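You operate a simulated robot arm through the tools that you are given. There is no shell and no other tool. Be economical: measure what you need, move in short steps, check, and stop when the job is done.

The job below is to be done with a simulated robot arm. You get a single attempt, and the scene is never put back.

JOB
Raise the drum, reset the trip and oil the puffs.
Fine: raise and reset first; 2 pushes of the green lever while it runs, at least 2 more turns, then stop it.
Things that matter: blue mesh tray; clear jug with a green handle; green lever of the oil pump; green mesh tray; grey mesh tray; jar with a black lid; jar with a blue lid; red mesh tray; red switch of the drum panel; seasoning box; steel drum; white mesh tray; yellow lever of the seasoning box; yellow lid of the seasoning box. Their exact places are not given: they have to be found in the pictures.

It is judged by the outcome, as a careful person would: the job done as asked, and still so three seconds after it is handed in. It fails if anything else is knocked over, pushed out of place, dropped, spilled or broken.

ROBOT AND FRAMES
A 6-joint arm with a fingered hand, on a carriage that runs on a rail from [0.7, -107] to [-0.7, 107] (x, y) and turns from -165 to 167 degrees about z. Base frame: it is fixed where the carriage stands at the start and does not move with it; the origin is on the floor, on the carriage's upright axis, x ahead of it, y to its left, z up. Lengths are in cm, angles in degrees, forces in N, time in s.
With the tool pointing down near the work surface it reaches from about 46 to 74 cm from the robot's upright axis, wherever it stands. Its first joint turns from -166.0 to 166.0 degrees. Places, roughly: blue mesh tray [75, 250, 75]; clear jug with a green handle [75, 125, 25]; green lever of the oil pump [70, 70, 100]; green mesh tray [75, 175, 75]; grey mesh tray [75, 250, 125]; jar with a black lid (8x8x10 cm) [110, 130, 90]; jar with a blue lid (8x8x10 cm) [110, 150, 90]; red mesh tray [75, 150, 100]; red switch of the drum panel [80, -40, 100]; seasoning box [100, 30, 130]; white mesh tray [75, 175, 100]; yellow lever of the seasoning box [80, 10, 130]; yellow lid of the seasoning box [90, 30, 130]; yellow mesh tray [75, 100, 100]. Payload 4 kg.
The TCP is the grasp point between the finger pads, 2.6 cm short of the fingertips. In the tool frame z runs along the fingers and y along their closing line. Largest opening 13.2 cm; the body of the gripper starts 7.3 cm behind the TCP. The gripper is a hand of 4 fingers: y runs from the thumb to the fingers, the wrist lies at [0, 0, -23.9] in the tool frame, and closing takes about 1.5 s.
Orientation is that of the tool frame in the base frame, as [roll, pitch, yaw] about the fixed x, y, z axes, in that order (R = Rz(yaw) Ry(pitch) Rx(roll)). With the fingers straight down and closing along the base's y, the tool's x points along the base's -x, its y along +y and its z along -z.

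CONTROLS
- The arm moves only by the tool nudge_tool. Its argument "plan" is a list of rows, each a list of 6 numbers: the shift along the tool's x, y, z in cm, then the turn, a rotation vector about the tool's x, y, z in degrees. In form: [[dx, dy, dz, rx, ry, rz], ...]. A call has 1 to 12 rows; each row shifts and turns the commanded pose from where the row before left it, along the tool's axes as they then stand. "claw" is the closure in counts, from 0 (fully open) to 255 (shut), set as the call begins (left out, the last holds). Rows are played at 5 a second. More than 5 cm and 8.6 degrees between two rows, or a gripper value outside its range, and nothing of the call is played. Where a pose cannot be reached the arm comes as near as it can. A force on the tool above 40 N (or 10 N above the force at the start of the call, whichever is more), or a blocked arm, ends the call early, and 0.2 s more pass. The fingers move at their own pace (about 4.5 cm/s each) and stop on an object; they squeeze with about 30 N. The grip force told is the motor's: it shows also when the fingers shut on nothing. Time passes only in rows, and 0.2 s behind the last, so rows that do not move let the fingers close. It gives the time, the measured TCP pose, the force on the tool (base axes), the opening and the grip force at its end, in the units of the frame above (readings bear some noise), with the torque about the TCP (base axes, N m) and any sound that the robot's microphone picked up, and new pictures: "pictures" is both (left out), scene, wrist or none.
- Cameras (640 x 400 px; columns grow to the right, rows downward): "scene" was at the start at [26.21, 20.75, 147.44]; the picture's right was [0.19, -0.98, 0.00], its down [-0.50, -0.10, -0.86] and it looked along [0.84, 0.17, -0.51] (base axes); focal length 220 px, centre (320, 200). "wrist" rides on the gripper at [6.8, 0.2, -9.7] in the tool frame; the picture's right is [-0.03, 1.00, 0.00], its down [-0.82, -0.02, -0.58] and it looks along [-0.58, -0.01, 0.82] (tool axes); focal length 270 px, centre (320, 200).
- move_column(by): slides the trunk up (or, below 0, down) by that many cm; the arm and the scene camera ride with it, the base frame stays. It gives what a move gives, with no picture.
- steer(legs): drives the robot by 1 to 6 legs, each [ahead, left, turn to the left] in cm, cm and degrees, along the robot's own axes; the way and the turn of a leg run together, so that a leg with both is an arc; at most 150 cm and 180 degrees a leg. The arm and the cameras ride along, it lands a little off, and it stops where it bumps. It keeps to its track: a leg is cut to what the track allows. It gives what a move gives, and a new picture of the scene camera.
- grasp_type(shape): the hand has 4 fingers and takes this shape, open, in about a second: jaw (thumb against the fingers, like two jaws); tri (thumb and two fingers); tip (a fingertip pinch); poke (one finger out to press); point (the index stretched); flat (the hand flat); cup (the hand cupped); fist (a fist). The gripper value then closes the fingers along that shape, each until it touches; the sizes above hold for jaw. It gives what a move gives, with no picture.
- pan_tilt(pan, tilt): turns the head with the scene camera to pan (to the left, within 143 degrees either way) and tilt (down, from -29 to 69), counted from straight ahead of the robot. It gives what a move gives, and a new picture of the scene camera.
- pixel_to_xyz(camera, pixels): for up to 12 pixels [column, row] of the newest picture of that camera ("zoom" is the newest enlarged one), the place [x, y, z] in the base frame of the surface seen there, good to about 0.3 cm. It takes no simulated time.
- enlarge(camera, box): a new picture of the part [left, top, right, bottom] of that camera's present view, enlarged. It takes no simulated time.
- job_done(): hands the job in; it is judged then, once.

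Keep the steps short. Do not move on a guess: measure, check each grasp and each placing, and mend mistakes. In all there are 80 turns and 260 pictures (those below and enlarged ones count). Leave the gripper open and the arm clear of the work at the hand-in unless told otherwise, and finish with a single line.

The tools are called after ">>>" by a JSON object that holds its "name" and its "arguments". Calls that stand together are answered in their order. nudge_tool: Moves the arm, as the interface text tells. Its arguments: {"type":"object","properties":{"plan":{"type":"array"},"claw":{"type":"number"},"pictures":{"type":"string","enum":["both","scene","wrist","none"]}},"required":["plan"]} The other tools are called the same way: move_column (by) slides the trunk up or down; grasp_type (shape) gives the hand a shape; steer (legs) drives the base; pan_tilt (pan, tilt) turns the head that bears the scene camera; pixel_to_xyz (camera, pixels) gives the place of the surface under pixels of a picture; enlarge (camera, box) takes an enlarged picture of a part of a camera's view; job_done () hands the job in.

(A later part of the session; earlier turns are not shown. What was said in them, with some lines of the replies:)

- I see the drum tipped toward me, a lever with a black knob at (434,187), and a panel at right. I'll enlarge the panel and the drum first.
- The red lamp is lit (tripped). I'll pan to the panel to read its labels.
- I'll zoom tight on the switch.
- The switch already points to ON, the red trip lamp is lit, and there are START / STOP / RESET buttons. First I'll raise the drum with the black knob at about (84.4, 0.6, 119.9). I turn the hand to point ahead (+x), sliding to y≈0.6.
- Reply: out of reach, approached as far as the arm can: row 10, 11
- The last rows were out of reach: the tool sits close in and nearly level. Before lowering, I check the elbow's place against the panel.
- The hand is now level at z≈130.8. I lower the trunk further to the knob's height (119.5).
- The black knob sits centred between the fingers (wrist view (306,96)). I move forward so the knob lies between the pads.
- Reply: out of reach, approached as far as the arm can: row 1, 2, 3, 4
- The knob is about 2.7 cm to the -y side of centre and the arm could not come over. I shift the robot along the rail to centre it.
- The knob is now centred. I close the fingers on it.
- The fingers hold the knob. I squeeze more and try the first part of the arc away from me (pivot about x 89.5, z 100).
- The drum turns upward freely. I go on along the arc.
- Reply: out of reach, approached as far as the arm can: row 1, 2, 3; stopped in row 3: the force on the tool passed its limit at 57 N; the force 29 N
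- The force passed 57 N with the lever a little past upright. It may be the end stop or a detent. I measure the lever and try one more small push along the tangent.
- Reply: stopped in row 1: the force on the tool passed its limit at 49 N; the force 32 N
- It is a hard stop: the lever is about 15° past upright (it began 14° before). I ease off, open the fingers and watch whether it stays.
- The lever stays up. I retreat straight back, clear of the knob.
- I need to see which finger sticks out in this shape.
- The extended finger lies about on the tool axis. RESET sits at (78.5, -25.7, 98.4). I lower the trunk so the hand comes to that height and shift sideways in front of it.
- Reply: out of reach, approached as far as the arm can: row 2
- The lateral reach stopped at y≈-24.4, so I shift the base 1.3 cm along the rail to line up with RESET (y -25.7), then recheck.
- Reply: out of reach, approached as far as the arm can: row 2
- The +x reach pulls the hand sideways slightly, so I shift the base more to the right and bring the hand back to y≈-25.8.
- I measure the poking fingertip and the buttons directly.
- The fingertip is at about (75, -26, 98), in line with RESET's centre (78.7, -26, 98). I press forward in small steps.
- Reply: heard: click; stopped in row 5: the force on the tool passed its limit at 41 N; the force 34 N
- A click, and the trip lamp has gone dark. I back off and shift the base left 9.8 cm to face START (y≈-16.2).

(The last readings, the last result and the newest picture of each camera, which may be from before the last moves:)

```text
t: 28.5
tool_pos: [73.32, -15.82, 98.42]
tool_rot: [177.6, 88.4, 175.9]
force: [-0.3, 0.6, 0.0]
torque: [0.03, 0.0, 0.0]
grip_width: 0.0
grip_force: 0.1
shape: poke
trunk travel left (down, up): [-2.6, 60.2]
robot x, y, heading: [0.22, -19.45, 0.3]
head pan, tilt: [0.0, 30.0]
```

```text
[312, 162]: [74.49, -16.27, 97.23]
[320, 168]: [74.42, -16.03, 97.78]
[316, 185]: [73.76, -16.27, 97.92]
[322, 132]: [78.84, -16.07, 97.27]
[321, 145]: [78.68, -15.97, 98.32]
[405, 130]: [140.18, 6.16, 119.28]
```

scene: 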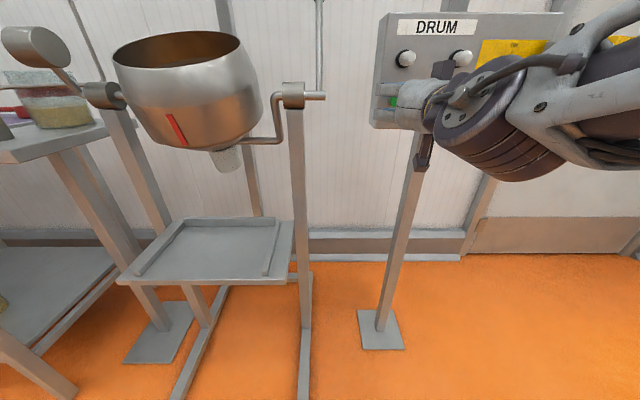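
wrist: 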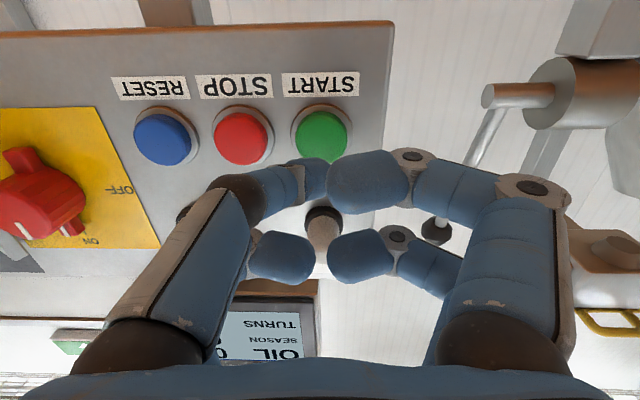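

Aligned with START. Before starting I take one look at the oil pump so the running time is used well.

>>> {"name": "pan_tilt", "arguments": {"pan": 52, "tilt": 15}}

>>> {"name": "enlarge", "arguments": {"camera": "scene", "box": [200, 50, 520, 250]}}

```text
t: 29.7
tool_pos: [73.2, -16.03, 98.52]
tool_rot: [177.6, 88.5, 175.9]
force: [-0.1, -0.2, -0.5]
torque: [-0.03, -0.02, -0.02]
grip_width: 0.02
grip_force: 0.0
shape: poke
trunk travel left (down, up): [-2.6, 60.2]
robot x, y, heading: [-0.13, -18.98, 0.1]
head pan, tilt: [52.0, 15.0]
```

scene: 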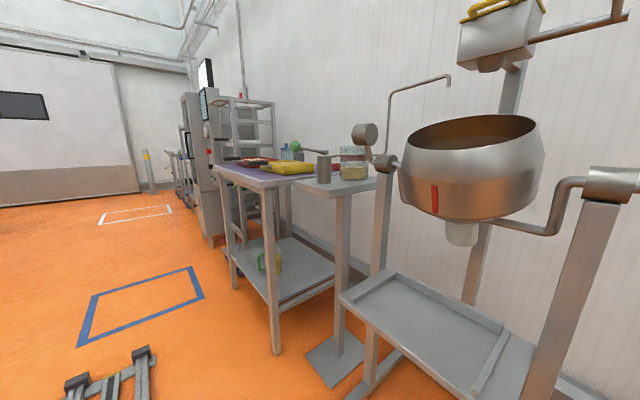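

```text
2.00 times, centred on (360, 150) of scene
```

zoom: 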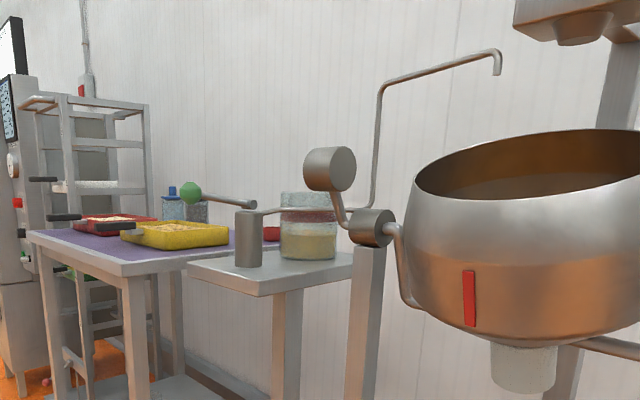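

The pump: small cylinder with a lever whose green ball is at its far-left end. I measure the lever and what lies around it.

>>> {"name": "pixel_to_xyz", "arguments": {"camera": "zoom", "pixels": [[191, 192], [215, 196], [240, 202], [248, 212], [248, 255], [270, 270], [193, 265], [350, 260], [128, 268], [180, 235], [497, 70], [35, 236]]}}

>>> {"name": "enlarge", "arguments": {"camera": "scene", "box": [260, 120, 420, 220]}}

```text
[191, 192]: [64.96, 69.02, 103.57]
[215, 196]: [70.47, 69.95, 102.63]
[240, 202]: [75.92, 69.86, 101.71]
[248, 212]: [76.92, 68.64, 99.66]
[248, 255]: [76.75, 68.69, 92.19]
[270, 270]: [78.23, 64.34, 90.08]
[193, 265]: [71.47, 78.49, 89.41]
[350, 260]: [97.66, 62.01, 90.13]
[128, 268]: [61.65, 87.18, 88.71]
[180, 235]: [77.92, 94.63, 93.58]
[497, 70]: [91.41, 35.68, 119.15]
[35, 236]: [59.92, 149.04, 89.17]
```

```text
4.00 times, centred on (340, 170) of scene
```

zoom: 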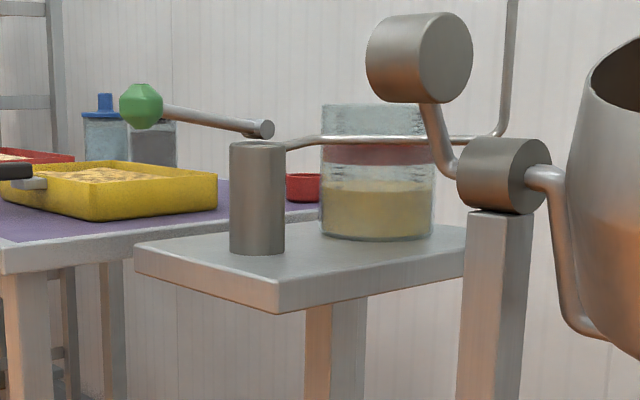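

The lever lies along x: ball (65, 69.5, 104), pivot (77, 70, 101), clear in front of the small table. So the same level hand can grip the ball and work it. I test whether the hand can draw back to x≈64 in this attitude, with the trunk up 5.5.

>>> {"name": "nudge_tool", "arguments": {"plan": [[0, 0, -3, 0, 0, 0], [0, 0, -3, 0, 0, 0], [0, 0, -3, 0, 0, 0], [0, 0, -3, 0, 0, 0]], "pictures": "none"}}

```text
t: 30.7
tool_pos: [61.39, -15.51, 99.64]
tool_rot: [178.4, 88.4, 176.8]
force: [0.1, -0.3, 0.4]
torque: [0.01, 0.01, 0.02]
grip_width: 0.0
grip_force: 0.0
shape: poke
out of reach, approached as far as the arm can: row 4
trunk travel left (down, up): [-2.6, 60.2]
robot x, y, heading: [0.46, -19.2, 0.3]
head pan, tilt: [52.0, 15.0]
```

Reachable to about x 61.5. Now I go forward and press START.

>>> {"name": "nudge_tool", "arguments": {"plan": [[0.3, -0.1, 3, 0, 0, 0], [0.3, 0, 3, 0, 0, 0], [0.3, 0, 3, 0, 0, 0], [0.2, -0.1, 3, 0, 0, 0]], "pictures": "wrist"}}

>>> {"name": "pixel_to_xyz", "arguments": {"camera": "wrist", "pixels": [[312, 162], [320, 168], [322, 132], [321, 145], [405, 130]]}}

>>> {"name": "pan_tilt", "arguments": {"pan": 5, "tilt": 5}}

```text
t: 31.7
tool_pos: [73.55, -15.99, 98.02]
tool_rot: [176.1, 88.5, 174.3]
force: [-0.5, -0.6, 0.1]
torque: [0.04, -0.02, -0.01]
grip_width: 0.0
grip_force: 0.0
shape: poke
trunk travel left (down, up): [-2.6, 60.2]
robot x, y, heading: [0.14, -19.46, 0.2]
head pan, tilt: [52.0, 15.0]
```

wrist: 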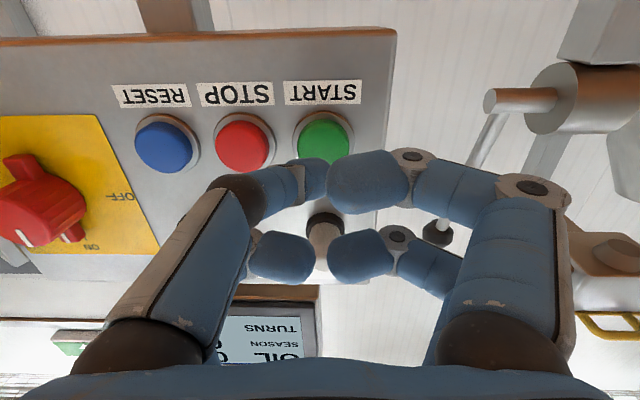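

```text
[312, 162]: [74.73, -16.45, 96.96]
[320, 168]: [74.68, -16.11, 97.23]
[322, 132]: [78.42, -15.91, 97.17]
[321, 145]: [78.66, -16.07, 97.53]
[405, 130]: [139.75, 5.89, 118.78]
```

```text
t: 32.9
tool_pos: [73.53, -16.01, 97.97]
tool_rot: [177.9, 88.5, 176.1]
force: [-0.8, 0.1, 0.7]
torque: [0.0, 0.0, 0.02]
grip_width: 0.0
grip_force: 0.0
shape: poke
trunk travel left (down, up): [-2.6, 60.2]
robot x, y, heading: [0.19, -19.5, 0.1]
head pan, tilt: [5.0, 5.0]
```

scene: 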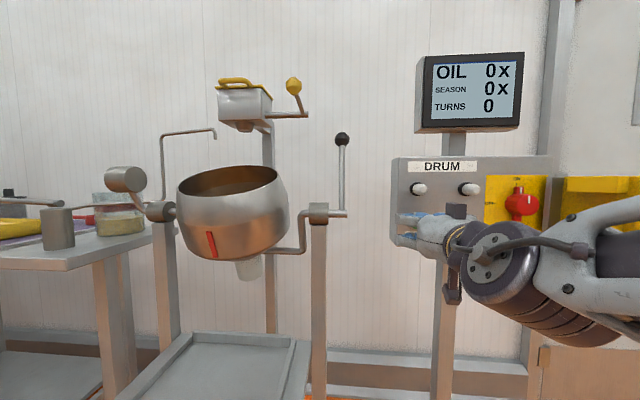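

The display, the lamps and the drum are all in view. Pressing START, up 0.4 on the way.

>>> {"name": "nudge_tool", "arguments": {"plan": [[-0.4, 0, 1.2, 0, 0, 0], [0, 0, 0.9, 0, 0, 0], [0, 0, 0.6, 0, 0, 0], [0, 0, 0.4, 0, 0, 0]], "pictures": "scene"}}

```text
t: 33.9
tool_pos: [76.58, -16.09, 98.44]
tool_rot: [176.9, 88.5, 175.2]
force: [-12.8, -1.3, -1.8]
torque: [0.0, 0.07, 0.0]
grip_width: 0.0
grip_force: 0.0
shape: poke
trunk travel left (down, up): [-2.6, 60.2]
robot x, y, heading: [0.27, -19.3, 0.3]
head pan, tilt: [5.0, 5.0]
heard: click
```

scene: 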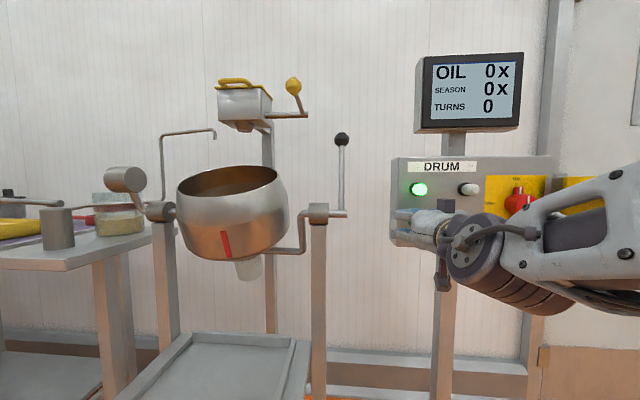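

The green lamp is on and the drum turns. I back off, raise the trunk, open the hand as a jaw and drive left to the pump, high enough to pass over the ball.

>>> {"name": "nudge_tool", "arguments": {"plan": [[0, 0, -3, 0, 0, 0], [0, 0, -4, 0, 0, 0], [0, 0, -4, 0, 0, 0], [0, 0, -3, 0, 0, 0]], "pictures": "none"}}

>>> {"name": "move_column", "arguments": {"by": 17}}

>>> {"name": "steer", "arguments": {"legs": [[0, 85.5, 0]]}}

>>> {"name": "grasp_type", "arguments": {"shape": "jaw"}}

>>> {"name": "nudge_tool", "arguments": {"plan": [[0, 0, 0, 0, 0, 0]], "claw": 0, "pictures": "wrist"}}

>>> {"name": "pan_tilt", "arguments": {"pan": 0, "tilt": 30}}

```text
t: 34.9
tool_pos: [62.63, -15.61, 99.19]
tool_rot: [178.9, 88.4, 177.2]
force: [-0.2, -0.3, 0.2]
torque: [0.0, 0.04, 0.04]
grip_width: 0.0
grip_force: 0.1
shape: poke
out of reach, approached as far as the arm can: row 4
trunk travel left (down, up): [-2.6, 60.2]
robot x, y, heading: [0.09, -19.46, 0.4]
head pan, tilt: [5.0, 5.0]
```

```text
t: 36.8
tool_pos: [66.01, -15.57, 116.37]
tool_rot: [178.1, 88.5, 176.4]
force: [0.2, 0.1, 0.8]
torque: [0.0, -0.01, 0.0]
grip_width: 0.01
grip_force: 0.0
shape: poke
trunk travel left (down, up): [-19.6, 43.2]
robot x, y, heading: [0.34, -19.4, 0.1]
head pan, tilt: [5.0, 5.0]
```

```text
t: 41.3
tool_pos: [65.29, 70.56, 116.46]
tool_rot: [178.1, 88.4, 177.3]
force: [0.0, 0.2, 0.0]
torque: [0.0, -0.02, 0.0]
grip_width: 0.0
grip_force: 0.1
shape: poke
trunk travel left (down, up): [-19.6, 43.2]
robot x, y, heading: [-0.17, 65.56, 0.9]
head pan, tilt: [5.0, 5.0]
```

scene: 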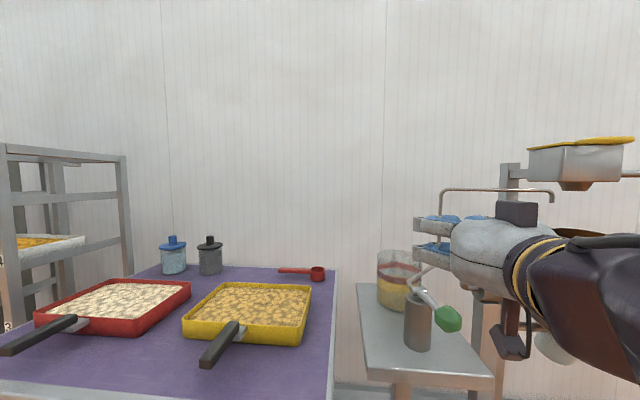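

```text
t: 42.2
tool_pos: [65.37, 70.37, 116.4]
tool_rot: [178.2, 88.4, 177.3]
force: [-0.1, -0.2, 0.4]
torque: [-0.03, 0.0, -0.01]
grip_width: 13.19
grip_force: 0.1
shape: jaw
trunk travel left (down, up): [-19.6, 43.2]
robot x, y, heading: [-0.08, 65.88, 1.1]
head pan, tilt: [5.0, 5.0]
```

```text
t: 42.6
tool_pos: [65.39, 70.42, 116.36]
tool_rot: [178.2, 88.4, 177.3]
force: [-0.2, 0.1, -0.3]
torque: [-0.02, 0.03, 0.01]
grip_width: 13.18
grip_force: 0.0
shape: jaw
trunk travel left (down, up): [-19.6, 43.2]
robot x, y, heading: [-0.53, 65.78, 1.1]
head pan, tilt: [5.0, 5.0]
```

wrist: 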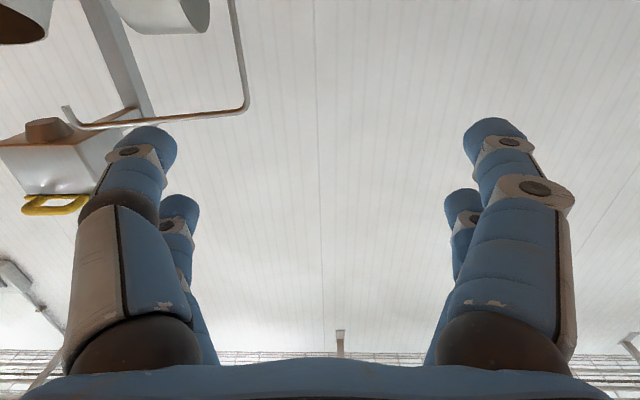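

```text
t: 43.5
tool_pos: [65.36, 70.45, 116.43]
tool_rot: [178.2, 88.4, 177.3]
force: [-0.2, -1.7, 0.4]
torque: [0.0, 0.02, 0.02]
grip_width: 13.2
grip_force: 0.1
shape: jaw
trunk travel left (down, up): [-19.6, 43.2]
robot x, y, heading: [-0.34, 65.73, 1.0]
head pan, tilt: [0.0, 30.0]
```

scene: 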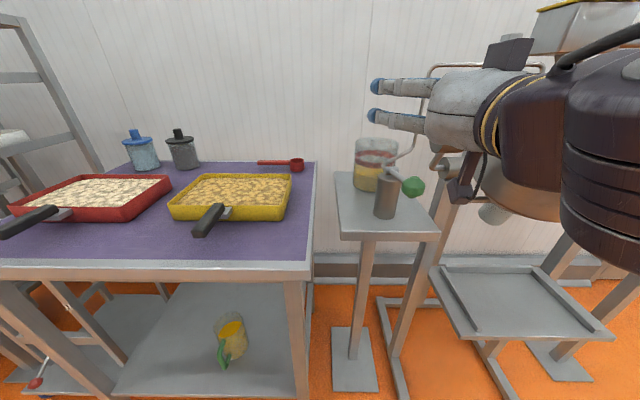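

I measure the ball in this view, then lower around it.

>>> {"name": "pixel_to_xyz", "arguments": {"camera": "scene", "pixels": [[413, 187], [420, 187], [398, 178], [458, 190]]}}

>>> {"name": "move_column", "arguments": {"by": -12.6}}

>>> {"name": "nudge_tool", "arguments": {"plan": [[0, -0.3, 0, 0, 0, 0]]}}

```text
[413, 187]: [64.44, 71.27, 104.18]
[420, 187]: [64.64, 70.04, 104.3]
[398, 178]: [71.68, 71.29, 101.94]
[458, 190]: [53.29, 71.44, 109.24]
```

```text
t: 45.0
tool_pos: [65.36, 70.54, 103.74]
tool_rot: [176.8, 88.5, 176.0]
force: [0.6, 0.3, 0.1]
torque: [0.02, 0.01, 0.01]
grip_width: 13.18
grip_force: 0.1
shape: jaw
trunk travel left (down, up): [-7.0, 55.8]
robot x, y, heading: [-0.31, 65.55, 0.8]
head pan, tilt: [0.0, 30.0]
```

```text
t: 45.5
tool_pos: [65.41, 70.15, 103.81]
tool_rot: [178.7, 88.4, 177.7]
force: [-0.3, -0.4, 0.2]
torque: [-0.04, -0.01, 0.01]
grip_width: 13.2
grip_force: 0.1
shape: jaw
trunk travel left (down, up): [-7.0, 55.8]
robot x, y, heading: [-0.34, 65.82, 0.8]
head pan, tilt: [0.0, 30.0]
```

scene: 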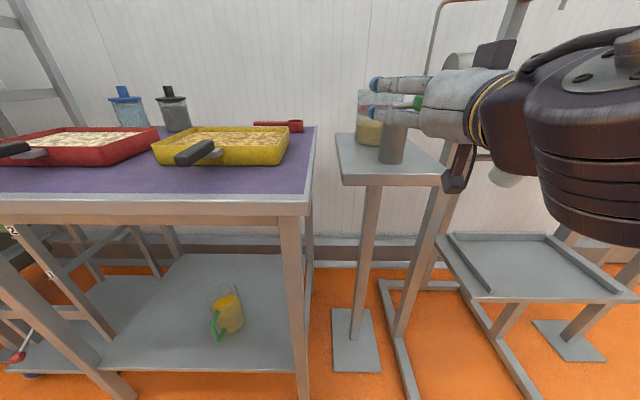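
wrist: 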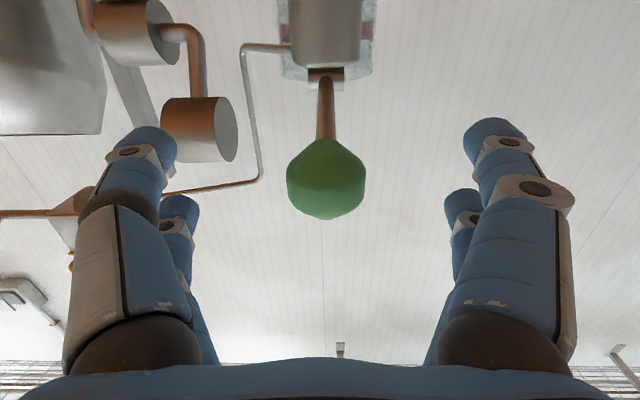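

The green ball (wrist (326,178)) is centred. I close on it.

>>> {"name": "nudge_tool", "arguments": {"plan": [[0, 0, 0, 0, 0, 0], [0, 0, 0, 0, 0, 0], [0, 0, 0, 0, 0, 0], [0, 0, 0, 0, 0, 0], [0, 0, 0, 0, 0, 0], [0, 0, 0, 0, 0, 0], [0, 0, 0, 0, 0, 0], [0, 0, 0, 0, 0, 0], [0, 0, 0, 0, 0, 0]], "claw": 235, "pictures": "wrist"}}

```text
t: 47.5
tool_pos: [65.3, 70.27, 103.73]
tool_rot: [179.1, 88.1, 178.2]
force: [15.8, 1.7, -4.0]
torque: [0.02, -0.18, 0.0]
grip_width: 0.38
grip_force: 29.7
shape: jaw
trunk travel left (down, up): [-7.0, 55.8]
robot x, y, heading: [-0.22, 65.78, 1.4]
head pan, tilt: [0.0, 30.0]
```

wrist: 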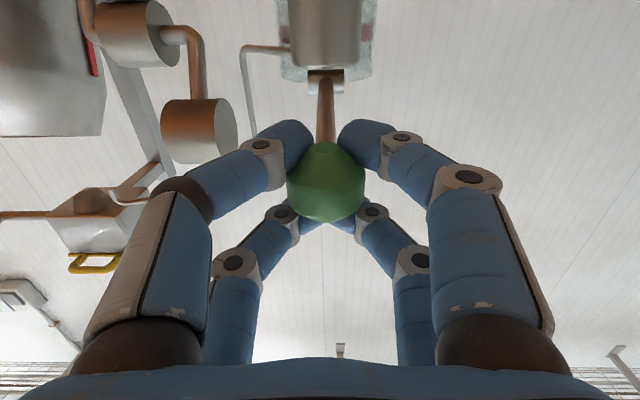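

The ball is held. I press it down along its arc in small steps.

>>> {"name": "nudge_tool", "arguments": {"plan": [[0.9, 0, -0.15, 0, 0, 0], [0.8, 0, -0.1, 0, 0, 0], [0.9, 0, 0, 0, 0, 0], [0.8, 0, 0, 0, 0, 0], [0.9, 0, 0.1, 0, 0, 0], [0.9, 0, 0.1, 0, 0, 0]], "pictures": "both"}}

```text
t: 48.9
tool_pos: [66.95, 70.68, 102.16]
tool_rot: [177.8, 88.3, 177.0]
force: [-3.3, -4.6, 0.6]
torque: [0.01, 0.01, 0.02]
grip_width: 0.17
grip_force: 29.9
shape: jaw
out of reach, approached as far as the arm can: row 2, 3, 4, 5, 6
trunk travel left (down, up): [-7.0, 55.8]
robot x, y, heading: [-0.48, 65.76, 0.8]
head pan, tilt: [0.0, 30.0]
```

scene: 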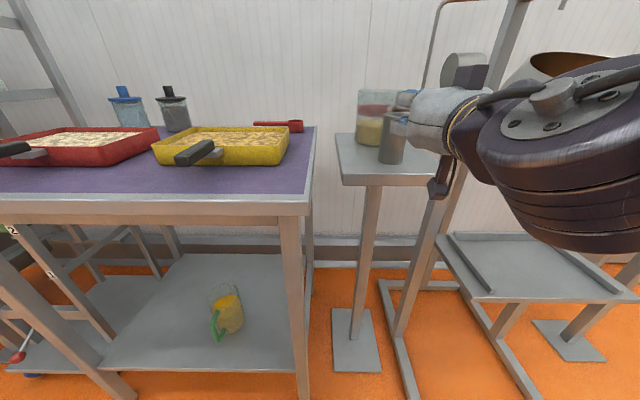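
wrist: 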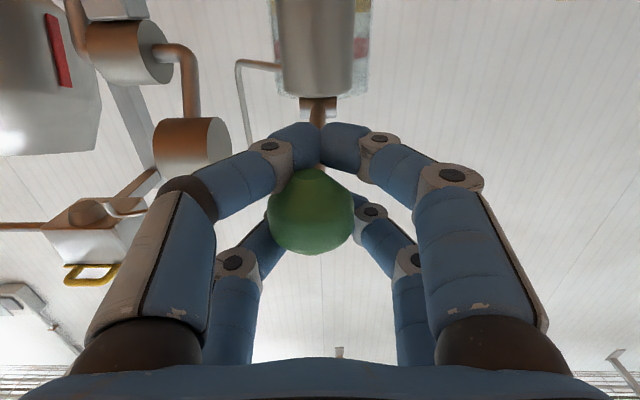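

The arm itself can't go lower here at this reach, so I lower the trunk instead: the ball is caged by the four fingers.

>>> {"name": "move_column", "arguments": {"by": -3}}

>>> {"name": "nudge_tool", "arguments": {"plan": [[0, 0, 0, 0, 0, 0]]}}

```text
t: 49.6
tool_pos: [66.82, 70.69, 99.23]
tool_rot: [177.4, 88.4, 176.7]
force: [-2.1, -4.5, 2.6]
torque: [0.03, -0.06, 0.0]
grip_width: 0.17
grip_force: 29.9
shape: jaw
trunk travel left (down, up): [-4.0, 58.8]
robot x, y, heading: [-0.32, 65.53, 1.0]
head pan, tilt: [0.0, 30.0]
```

```text
t: 50.0
tool_pos: [66.82, 70.74, 99.29]
tool_rot: [177.8, 88.4, 176.9]
force: [-2.5, -4.2, 1.9]
torque: [-0.02, -0.07, -0.02]
grip_width: 0.17
grip_force: 29.8
shape: jaw
trunk travel left (down, up): [-4.0, 58.8]
robot x, y, heading: [-0.34, 65.78, 1.0]
head pan, tilt: [0.0, 30.0]
```

scene: 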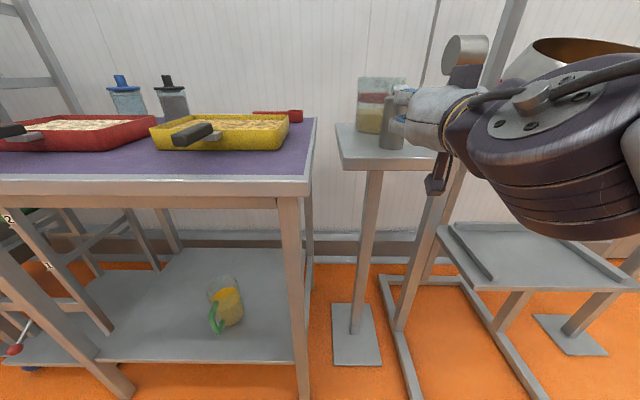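
wrist: 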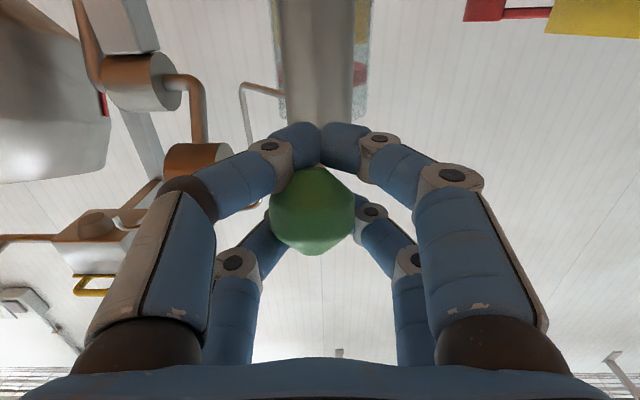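

The lever follows easily. I lower 3 more.

>>> {"name": "move_column", "arguments": {"by": -3}}

>>> {"name": "pan_tilt", "arguments": {"pan": -45, "tilt": 0}}

```text
t: 50.6
tool_pos: [66.66, 70.68, 97.69]
tool_rot: [174.8, 89.2, 173.9]
force: [13.7, -1.3, 13.8]
torque: [-0.02, -0.77, 0.25]
grip_width: 0.03
grip_force: 29.8
shape: jaw
trunk travel left (down, up): [-1.8, 61.1]
robot x, y, heading: [-0.42, 65.57, 0.7]
head pan, tilt: [0.0, 30.0]
stopped: the force on the tool passed its limit at 48 N (the readings are from after the stop); the commanded pose is now the measured one
```

```text
t: 51.7
tool_pos: [66.8, 70.72, 97.51]
tool_rot: [175.7, 89.1, 174.8]
force: [21.8, -2.4, 20.1]
torque: [-0.01, -1.27, 0.31]
grip_width: 0.06
grip_force: 30.0
shape: jaw
trunk travel left (down, up): [-1.8, 61.1]
robot x, y, heading: [-0.69, 65.34, 0.7]
head pan, tilt: [-45.0, 0.0]
```

scene: 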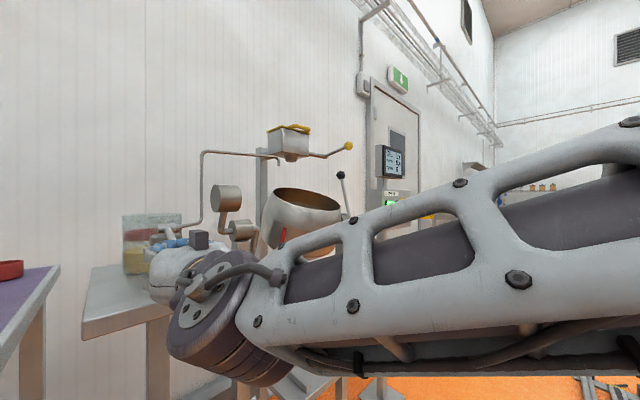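

It met the lower stop. I read the display at (390,160).

>>> {"name": "enlarge", "arguments": {"camera": "scene", "box": [370, 135, 418, 215]}}

>>> {"name": "enlarge", "arguments": {"camera": "scene", "box": [100, 180, 300, 320]}}

```text
5.00 times, centred on (394, 175) of scene
```

zoom: 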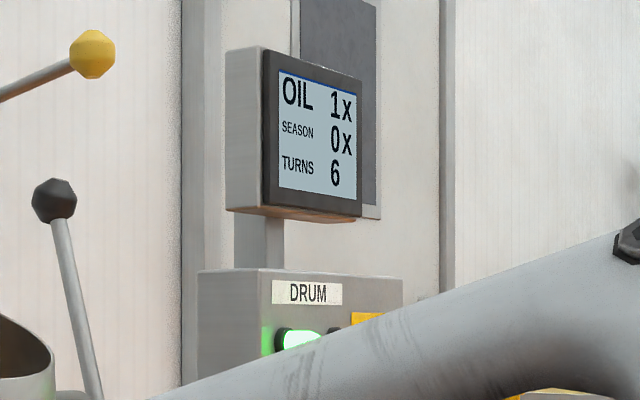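

```text
2.86 times, centred on (200, 250) of scene
```

zoom: 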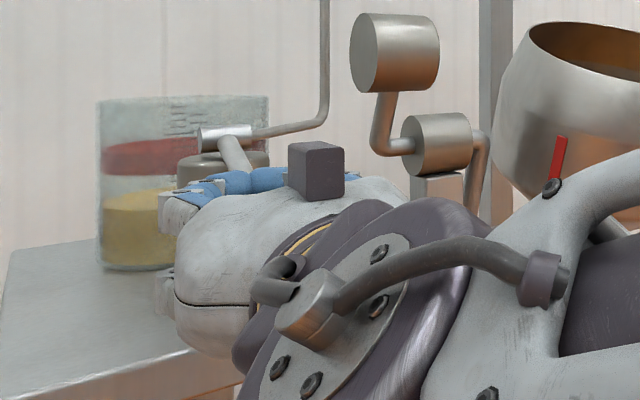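

OIL reads 1x with 6 turns. I raise the lever back to its top.

>>> {"name": "move_column", "arguments": {"by": 5.9}}

>>> {"name": "nudge_tool", "arguments": {"plan": [[0, 0, 0, 0, 0, 0]]}}

```text
t: 52.7
tool_pos: [66.74, 70.71, 103.28]
tool_rot: [178.2, 88.8, 177.1]
force: [6.7, -2.5, -3.5]
torque: [0.03, -0.03, 0.07]
grip_width: 0.12
grip_force: 30.3
shape: jaw
trunk travel left (down, up): [-7.7, 55.2]
robot x, y, heading: [-0.86, 65.85, 1.0]
head pan, tilt: [-45.0, 0.0]
```

```text
t: 53.1
tool_pos: [66.73, 70.68, 103.4]
tool_rot: [177.1, 88.9, 176.1]
force: [7.5, -1.9, -5.0]
torque: [0.05, 0.0, 0.08]
grip_width: 0.12
grip_force: 29.9
shape: jaw
trunk travel left (down, up): [-7.7, 55.2]
robot x, y, heading: [-0.27, 65.49, 0.9]
head pan, tilt: [-45.0, 0.0]
```

scene: 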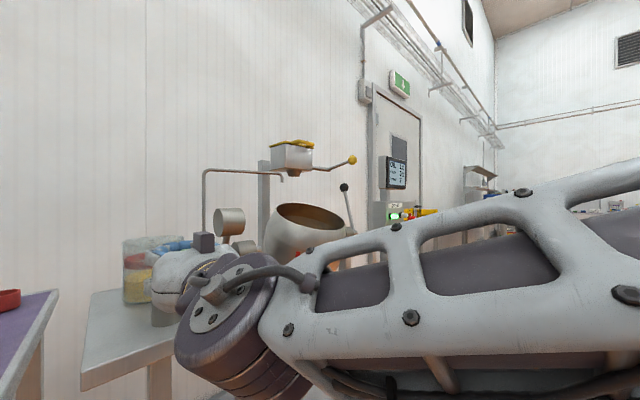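
wrist: 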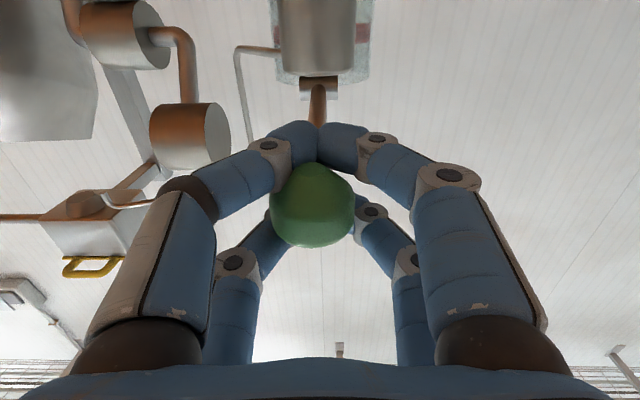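

The lever is up again. Second push: lower 5.8.

>>> {"name": "move_column", "arguments": {"by": -5.7}}

>>> {"name": "enlarge", "arguments": {"camera": "scene", "box": [370, 125, 428, 225]}}

```text
t: 54.0
tool_pos: [66.61, 70.74, 97.8]
tool_rot: [173.5, 89.1, 172.4]
force: [2.3, -6.6, 10.7]
torque: [0.05, -0.87, 0.08]
grip_width: 0.12
grip_force: 29.9
shape: jaw
trunk travel left (down, up): [-2.0, 60.9]
robot x, y, heading: [-0.39, 65.52, 0.8]
head pan, tilt: [-45.0, 0.0]
```

```text
4.00 times, centred on (399, 175) of scene
```

zoom: 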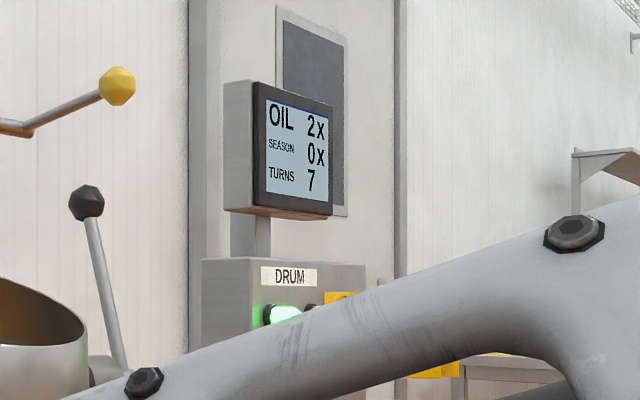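

OIL 2x at 7 turns. I raise the lever back to its rest, then open the hand.

>>> {"name": "move_column", "arguments": {"by": 5.7}}

>>> {"name": "nudge_tool", "arguments": {"plan": [[0, 0, 0, 0, 0, 0], [0, 0, 0, 0, 0, 0], [0, 0, 0, 0, 0, 0], [0, 0, 0, 0, 0, 0], [0, 0, 0, 0, 0, 0], [0, 0, 0, 0, 0, 0], [0, 0, 0, 0, 0, 0]], "claw": 0}}

```text
t: 55.0
tool_pos: [66.66, 70.76, 103.28]
tool_rot: [178.4, 88.9, 177.2]
force: [6.8, -2.3, -3.0]
torque: [0.04, -0.04, 0.11]
grip_width: 0.11
grip_force: 29.8
shape: jaw
trunk travel left (down, up): [-7.7, 55.2]
robot x, y, heading: [-0.1, 65.25, 1.0]
head pan, tilt: [-45.0, 0.0]
```

```text
t: 56.6
tool_pos: [66.7, 70.81, 103.44]
tool_rot: [176.7, 89.0, 175.8]
force: [0.6, -0.1, -0.2]
torque: [0.02, 0.0, -0.02]
grip_width: 13.17
grip_force: 0.0
shape: jaw
trunk travel left (down, up): [-7.7, 55.2]
robot x, y, heading: [-0.58, 65.45, 0.8]
head pan, tilt: [-45.0, 0.0]
```

scene: 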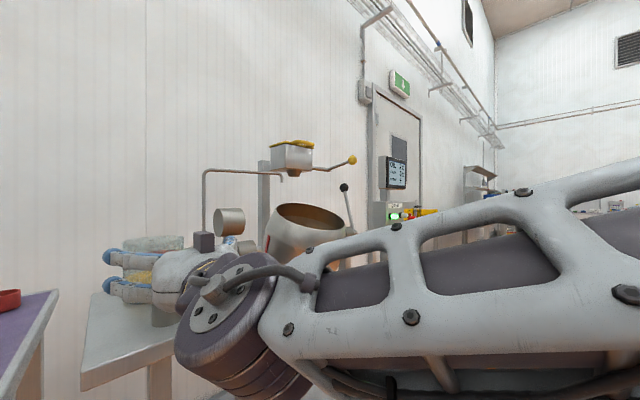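
wrist: 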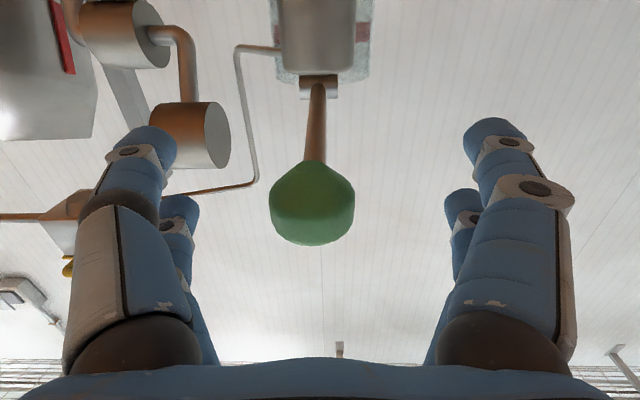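

The lever stays at rest, hand open. I rise clear, drive right to STOP (y≈-21.2), and take the poke shape.

>>> {"name": "move_column", "arguments": {"by": 13}}

>>> {"name": "grasp_type", "arguments": {"shape": "poke"}}

>>> {"name": "steer", "arguments": {"legs": [[0, -91.5, -0.8]]}}

>>> {"name": "pan_tilt", "arguments": {"pan": 5, "tilt": 5}}

```text
t: 58.2
tool_pos: [67.99, 70.87, 116.47]
tool_rot: [177.2, 88.9, 176.2]
force: [-0.2, 0.3, 0.1]
torque: [-0.01, 0.02, 0.0]
grip_width: 13.22
grip_force: 0.0
shape: jaw
trunk travel left (down, up): [-20.7, 42.2]
robot x, y, heading: [-0.6, 65.25, 1.2]
head pan, tilt: [-45.0, 0.0]
```

```text
t: 59.1
tool_pos: [67.89, 70.81, 116.69]
tool_rot: [177.2, 88.8, 176.2]
force: [-0.4, 0.4, 0.1]
torque: [0.03, -0.01, 0.03]
grip_width: 0.0
grip_force: 0.0
shape: poke
trunk travel left (down, up): [-20.7, 42.2]
robot x, y, heading: [-0.47, 65.81, 0.8]
head pan, tilt: [-45.0, 0.0]
```

```text
t: 63.9
tool_pos: [68.42, -21.2, 116.7]
tool_rot: [177.2, 88.9, 175.3]
force: [-0.4, -0.5, 0.2]
torque: [0.02, -0.01, 0.0]
grip_width: 0.02
grip_force: 0.2
shape: poke
trunk travel left (down, up): [-20.7, 42.2]
robot x, y, heading: [-0.3, -25.51, 0.0]
head pan, tilt: [-45.0, 0.0]
```

scene: 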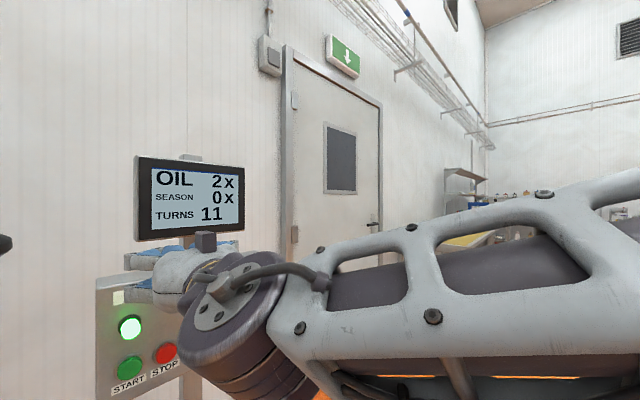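

```text
t: 65.1
tool_pos: [68.55, -21.27, 116.73]
tool_rot: [177.2, 88.9, 175.4]
force: [-0.5, 0.0, 0.1]
torque: [0.03, -0.02, 0.02]
grip_width: 0.0
grip_force: 0.1
shape: poke
trunk travel left (down, up): [-20.7, 42.2]
robot x, y, heading: [0.47, -25.64, 0.3]
head pan, tilt: [5.0, 5.0]
```

scene: 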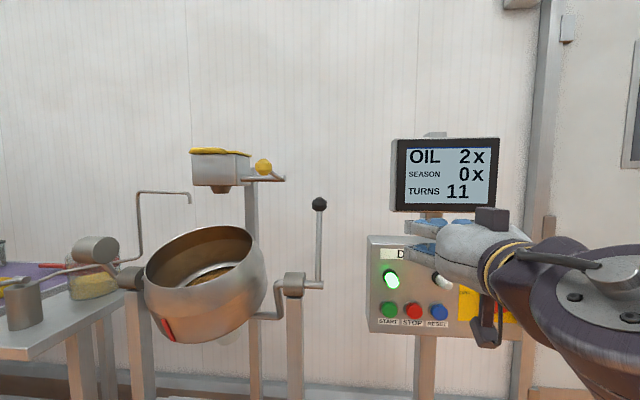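

Eleven turns, so more than 2 after the second push. I lower to the button's height and measure.

>>> {"name": "move_column", "arguments": {"by": -18.3}}

>>> {"name": "nudge_tool", "arguments": {"plan": [[0, 0, 2.5, 0, 0, 0], [0, 0, 2.5, 0, 0, 0]]}}

>>> {"name": "pixel_to_xyz", "arguments": {"camera": "wrist", "pixels": [[312, 162], [320, 168], [322, 132], [321, 145], [405, 130], [290, 130], [350, 130]]}}

```text
t: 67.1
tool_pos: [68.5, -21.28, 98.33]
tool_rot: [177.8, 88.9, 175.8]
force: [0.7, -1.0, 0.5]
torque: [-0.01, -0.05, 0.01]
grip_width: 0.01
grip_force: 0.1
shape: poke
trunk travel left (down, up): [-2.4, 60.5]
robot x, y, heading: [0.38, -25.5, -0.0]
head pan, tilt: [5.0, 5.0]
```

```text
t: 67.7
tool_pos: [73.49, -21.46, 98.45]
tool_rot: [174.9, 88.9, 173.0]
force: [0.0, 0.6, 0.3]
torque: [0.0, 0.0, 0.02]
grip_width: 0.01
grip_force: 0.0
shape: poke
trunk travel left (down, up): [-2.4, 60.5]
robot x, y, heading: [0.11, -25.2, 0.3]
head pan, tilt: [5.0, 5.0]
```

scene: 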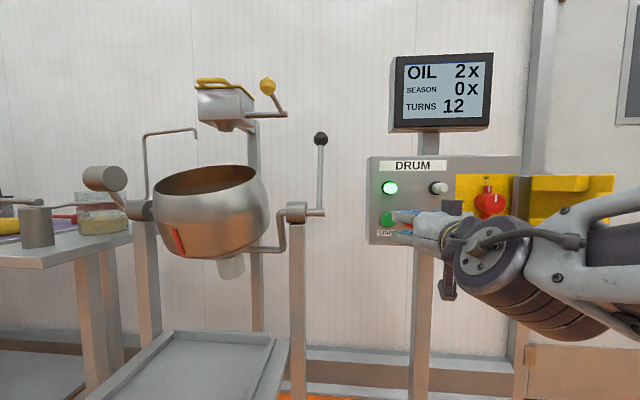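
wrist: 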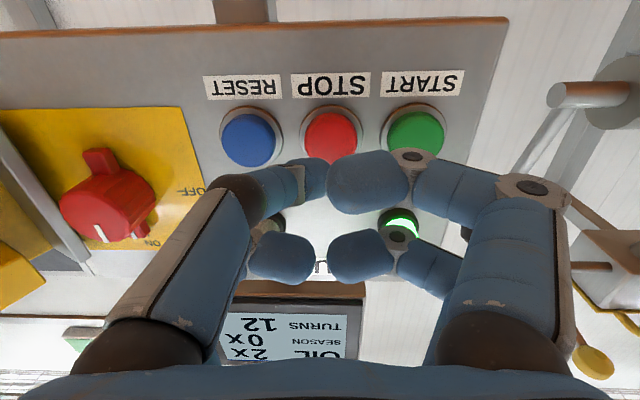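

```text
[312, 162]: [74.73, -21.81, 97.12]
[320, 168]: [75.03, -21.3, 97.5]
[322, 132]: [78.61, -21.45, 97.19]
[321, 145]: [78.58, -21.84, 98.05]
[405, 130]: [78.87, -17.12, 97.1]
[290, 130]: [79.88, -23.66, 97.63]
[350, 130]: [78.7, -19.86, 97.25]
```

The fingertip faces STOP, 0.5 cm to its side. I press with that small correction.

>>> {"name": "nudge_tool", "arguments": {"plan": [[0, 0.5, 1.2, 0, 0, 0], [0, 0, 0.9, 0, 0, 0], [0, 0, 0.6, 0, 0, 0], [0, 0, 0.4, 0, 0, 0]], "pictures": "scene"}}

```text
t: 68.7
tool_pos: [76.66, -21.06, 98.18]
tool_rot: [178.2, 88.9, 176.2]
force: [-14.7, -0.9, 1.2]
torque: [0.03, -0.03, -0.01]
grip_width: 0.0
grip_force: 0.1
shape: poke
trunk travel left (down, up): [-2.4, 60.5]
robot x, y, heading: [0.05, -25.36, 0.2]
head pan, tilt: [5.0, 5.0]
heard: click
```

scene: 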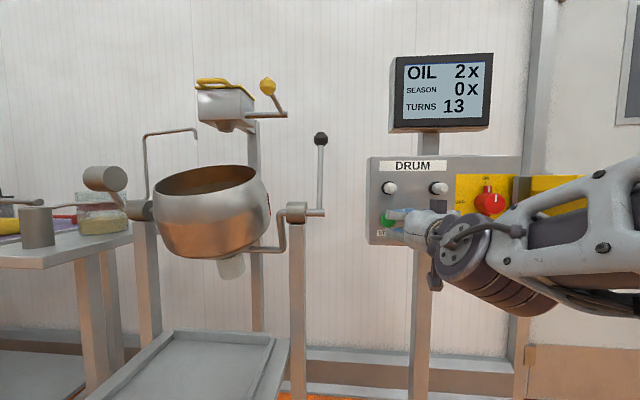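

A click, and the green lamp is out. I back off, open the hand and check that the drum stands still and raised.

>>> {"name": "nudge_tool", "arguments": {"plan": [[0, 0, -3, 0, 0, 0], [0, 0, -4, 0, 0, 0], [0, 0, -4, 0, 0, 0]], "pictures": "none"}}

>>> {"name": "grasp_type", "arguments": {"shape": "jaw"}}

>>> {"name": "nudge_tool", "arguments": {"plan": [[0, 0, 0, 0, 0, 0], [0, 0, 0, 0, 0, 0], [0, 0, 0, 0, 0, 0]], "claw": 0, "pictures": "scene"}}

>>> {"name": "pan_tilt", "arguments": {"pan": 30, "tilt": 15}}

```text
t: 69.5
tool_pos: [65.7, -20.76, 98.25]
tool_rot: [177.4, 88.8, 175.6]
force: [0.9, -0.3, -0.7]
torque: [0.02, 0.02, 0.01]
grip_width: 0.01
grip_force: 0.0
shape: poke
trunk travel left (down, up): [-2.4, 60.5]
robot x, y, heading: [0.27, -25.38, 0.2]
head pan, tilt: [5.0, 5.0]
```

```text
t: 70.4
tool_pos: [65.98, -20.77, 98.21]
tool_rot: [177.0, 88.9, 175.2]
force: [-0.4, 0.2, 0.1]
torque: [0.02, 0.02, -0.01]
grip_width: 13.19
grip_force: 0.1
shape: jaw
trunk travel left (down, up): [-2.4, 60.5]
robot x, y, heading: [0.31, -25.51, 0.3]
head pan, tilt: [5.0, 5.0]
```

```text
t: 71.2
tool_pos: [65.74, -20.92, 98.28]
tool_rot: [177.1, 88.9, 175.3]
force: [0.3, -1.0, 0.4]
torque: [-0.01, 0.01, 0.01]
grip_width: 13.18
grip_force: 0.0
shape: jaw
trunk travel left (down, up): [-2.4, 60.5]
robot x, y, heading: [0.3, -25.33, 0.1]
head pan, tilt: [5.0, 5.0]
```

scene: 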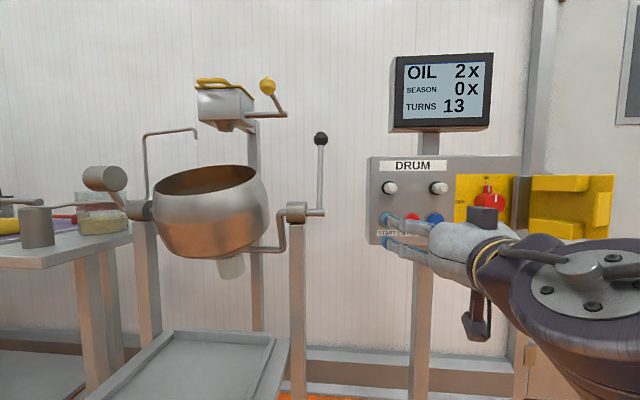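

```text
t: 72.1
tool_pos: [65.72, -20.88, 98.27]
tool_rot: [177.0, 88.8, 175.3]
force: [-0.3, 0.3, 0.3]
torque: [-0.01, -0.03, 0.03]
grip_width: 13.2
grip_force: 0.1
shape: jaw
trunk travel left (down, up): [-2.4, 60.5]
robot x, y, heading: [0.4, -25.29, -0.1]
head pan, tilt: [30.0, 15.0]
```

scene: 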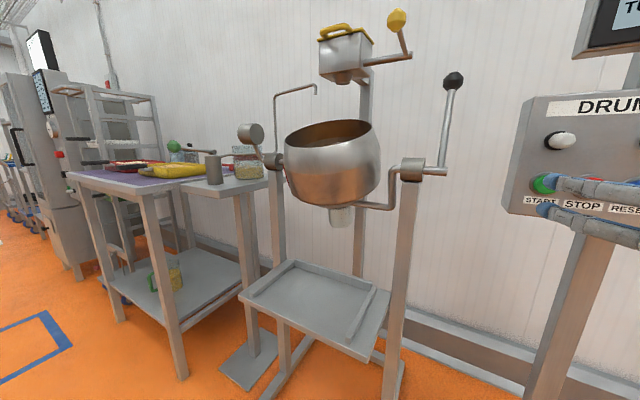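

The drum is stopped and raised, the lamps are off, the display reads OIL 2x and TURNS 13, and everything else is in its place. Handing in.

>>> {"name": "job_done", "arguments": {}}

```text
The job is handed in.
```

The drum is raised and the trip reset; the puffs got 2 pushes of oil while it ran, then about 6 more turns before I stopped it.
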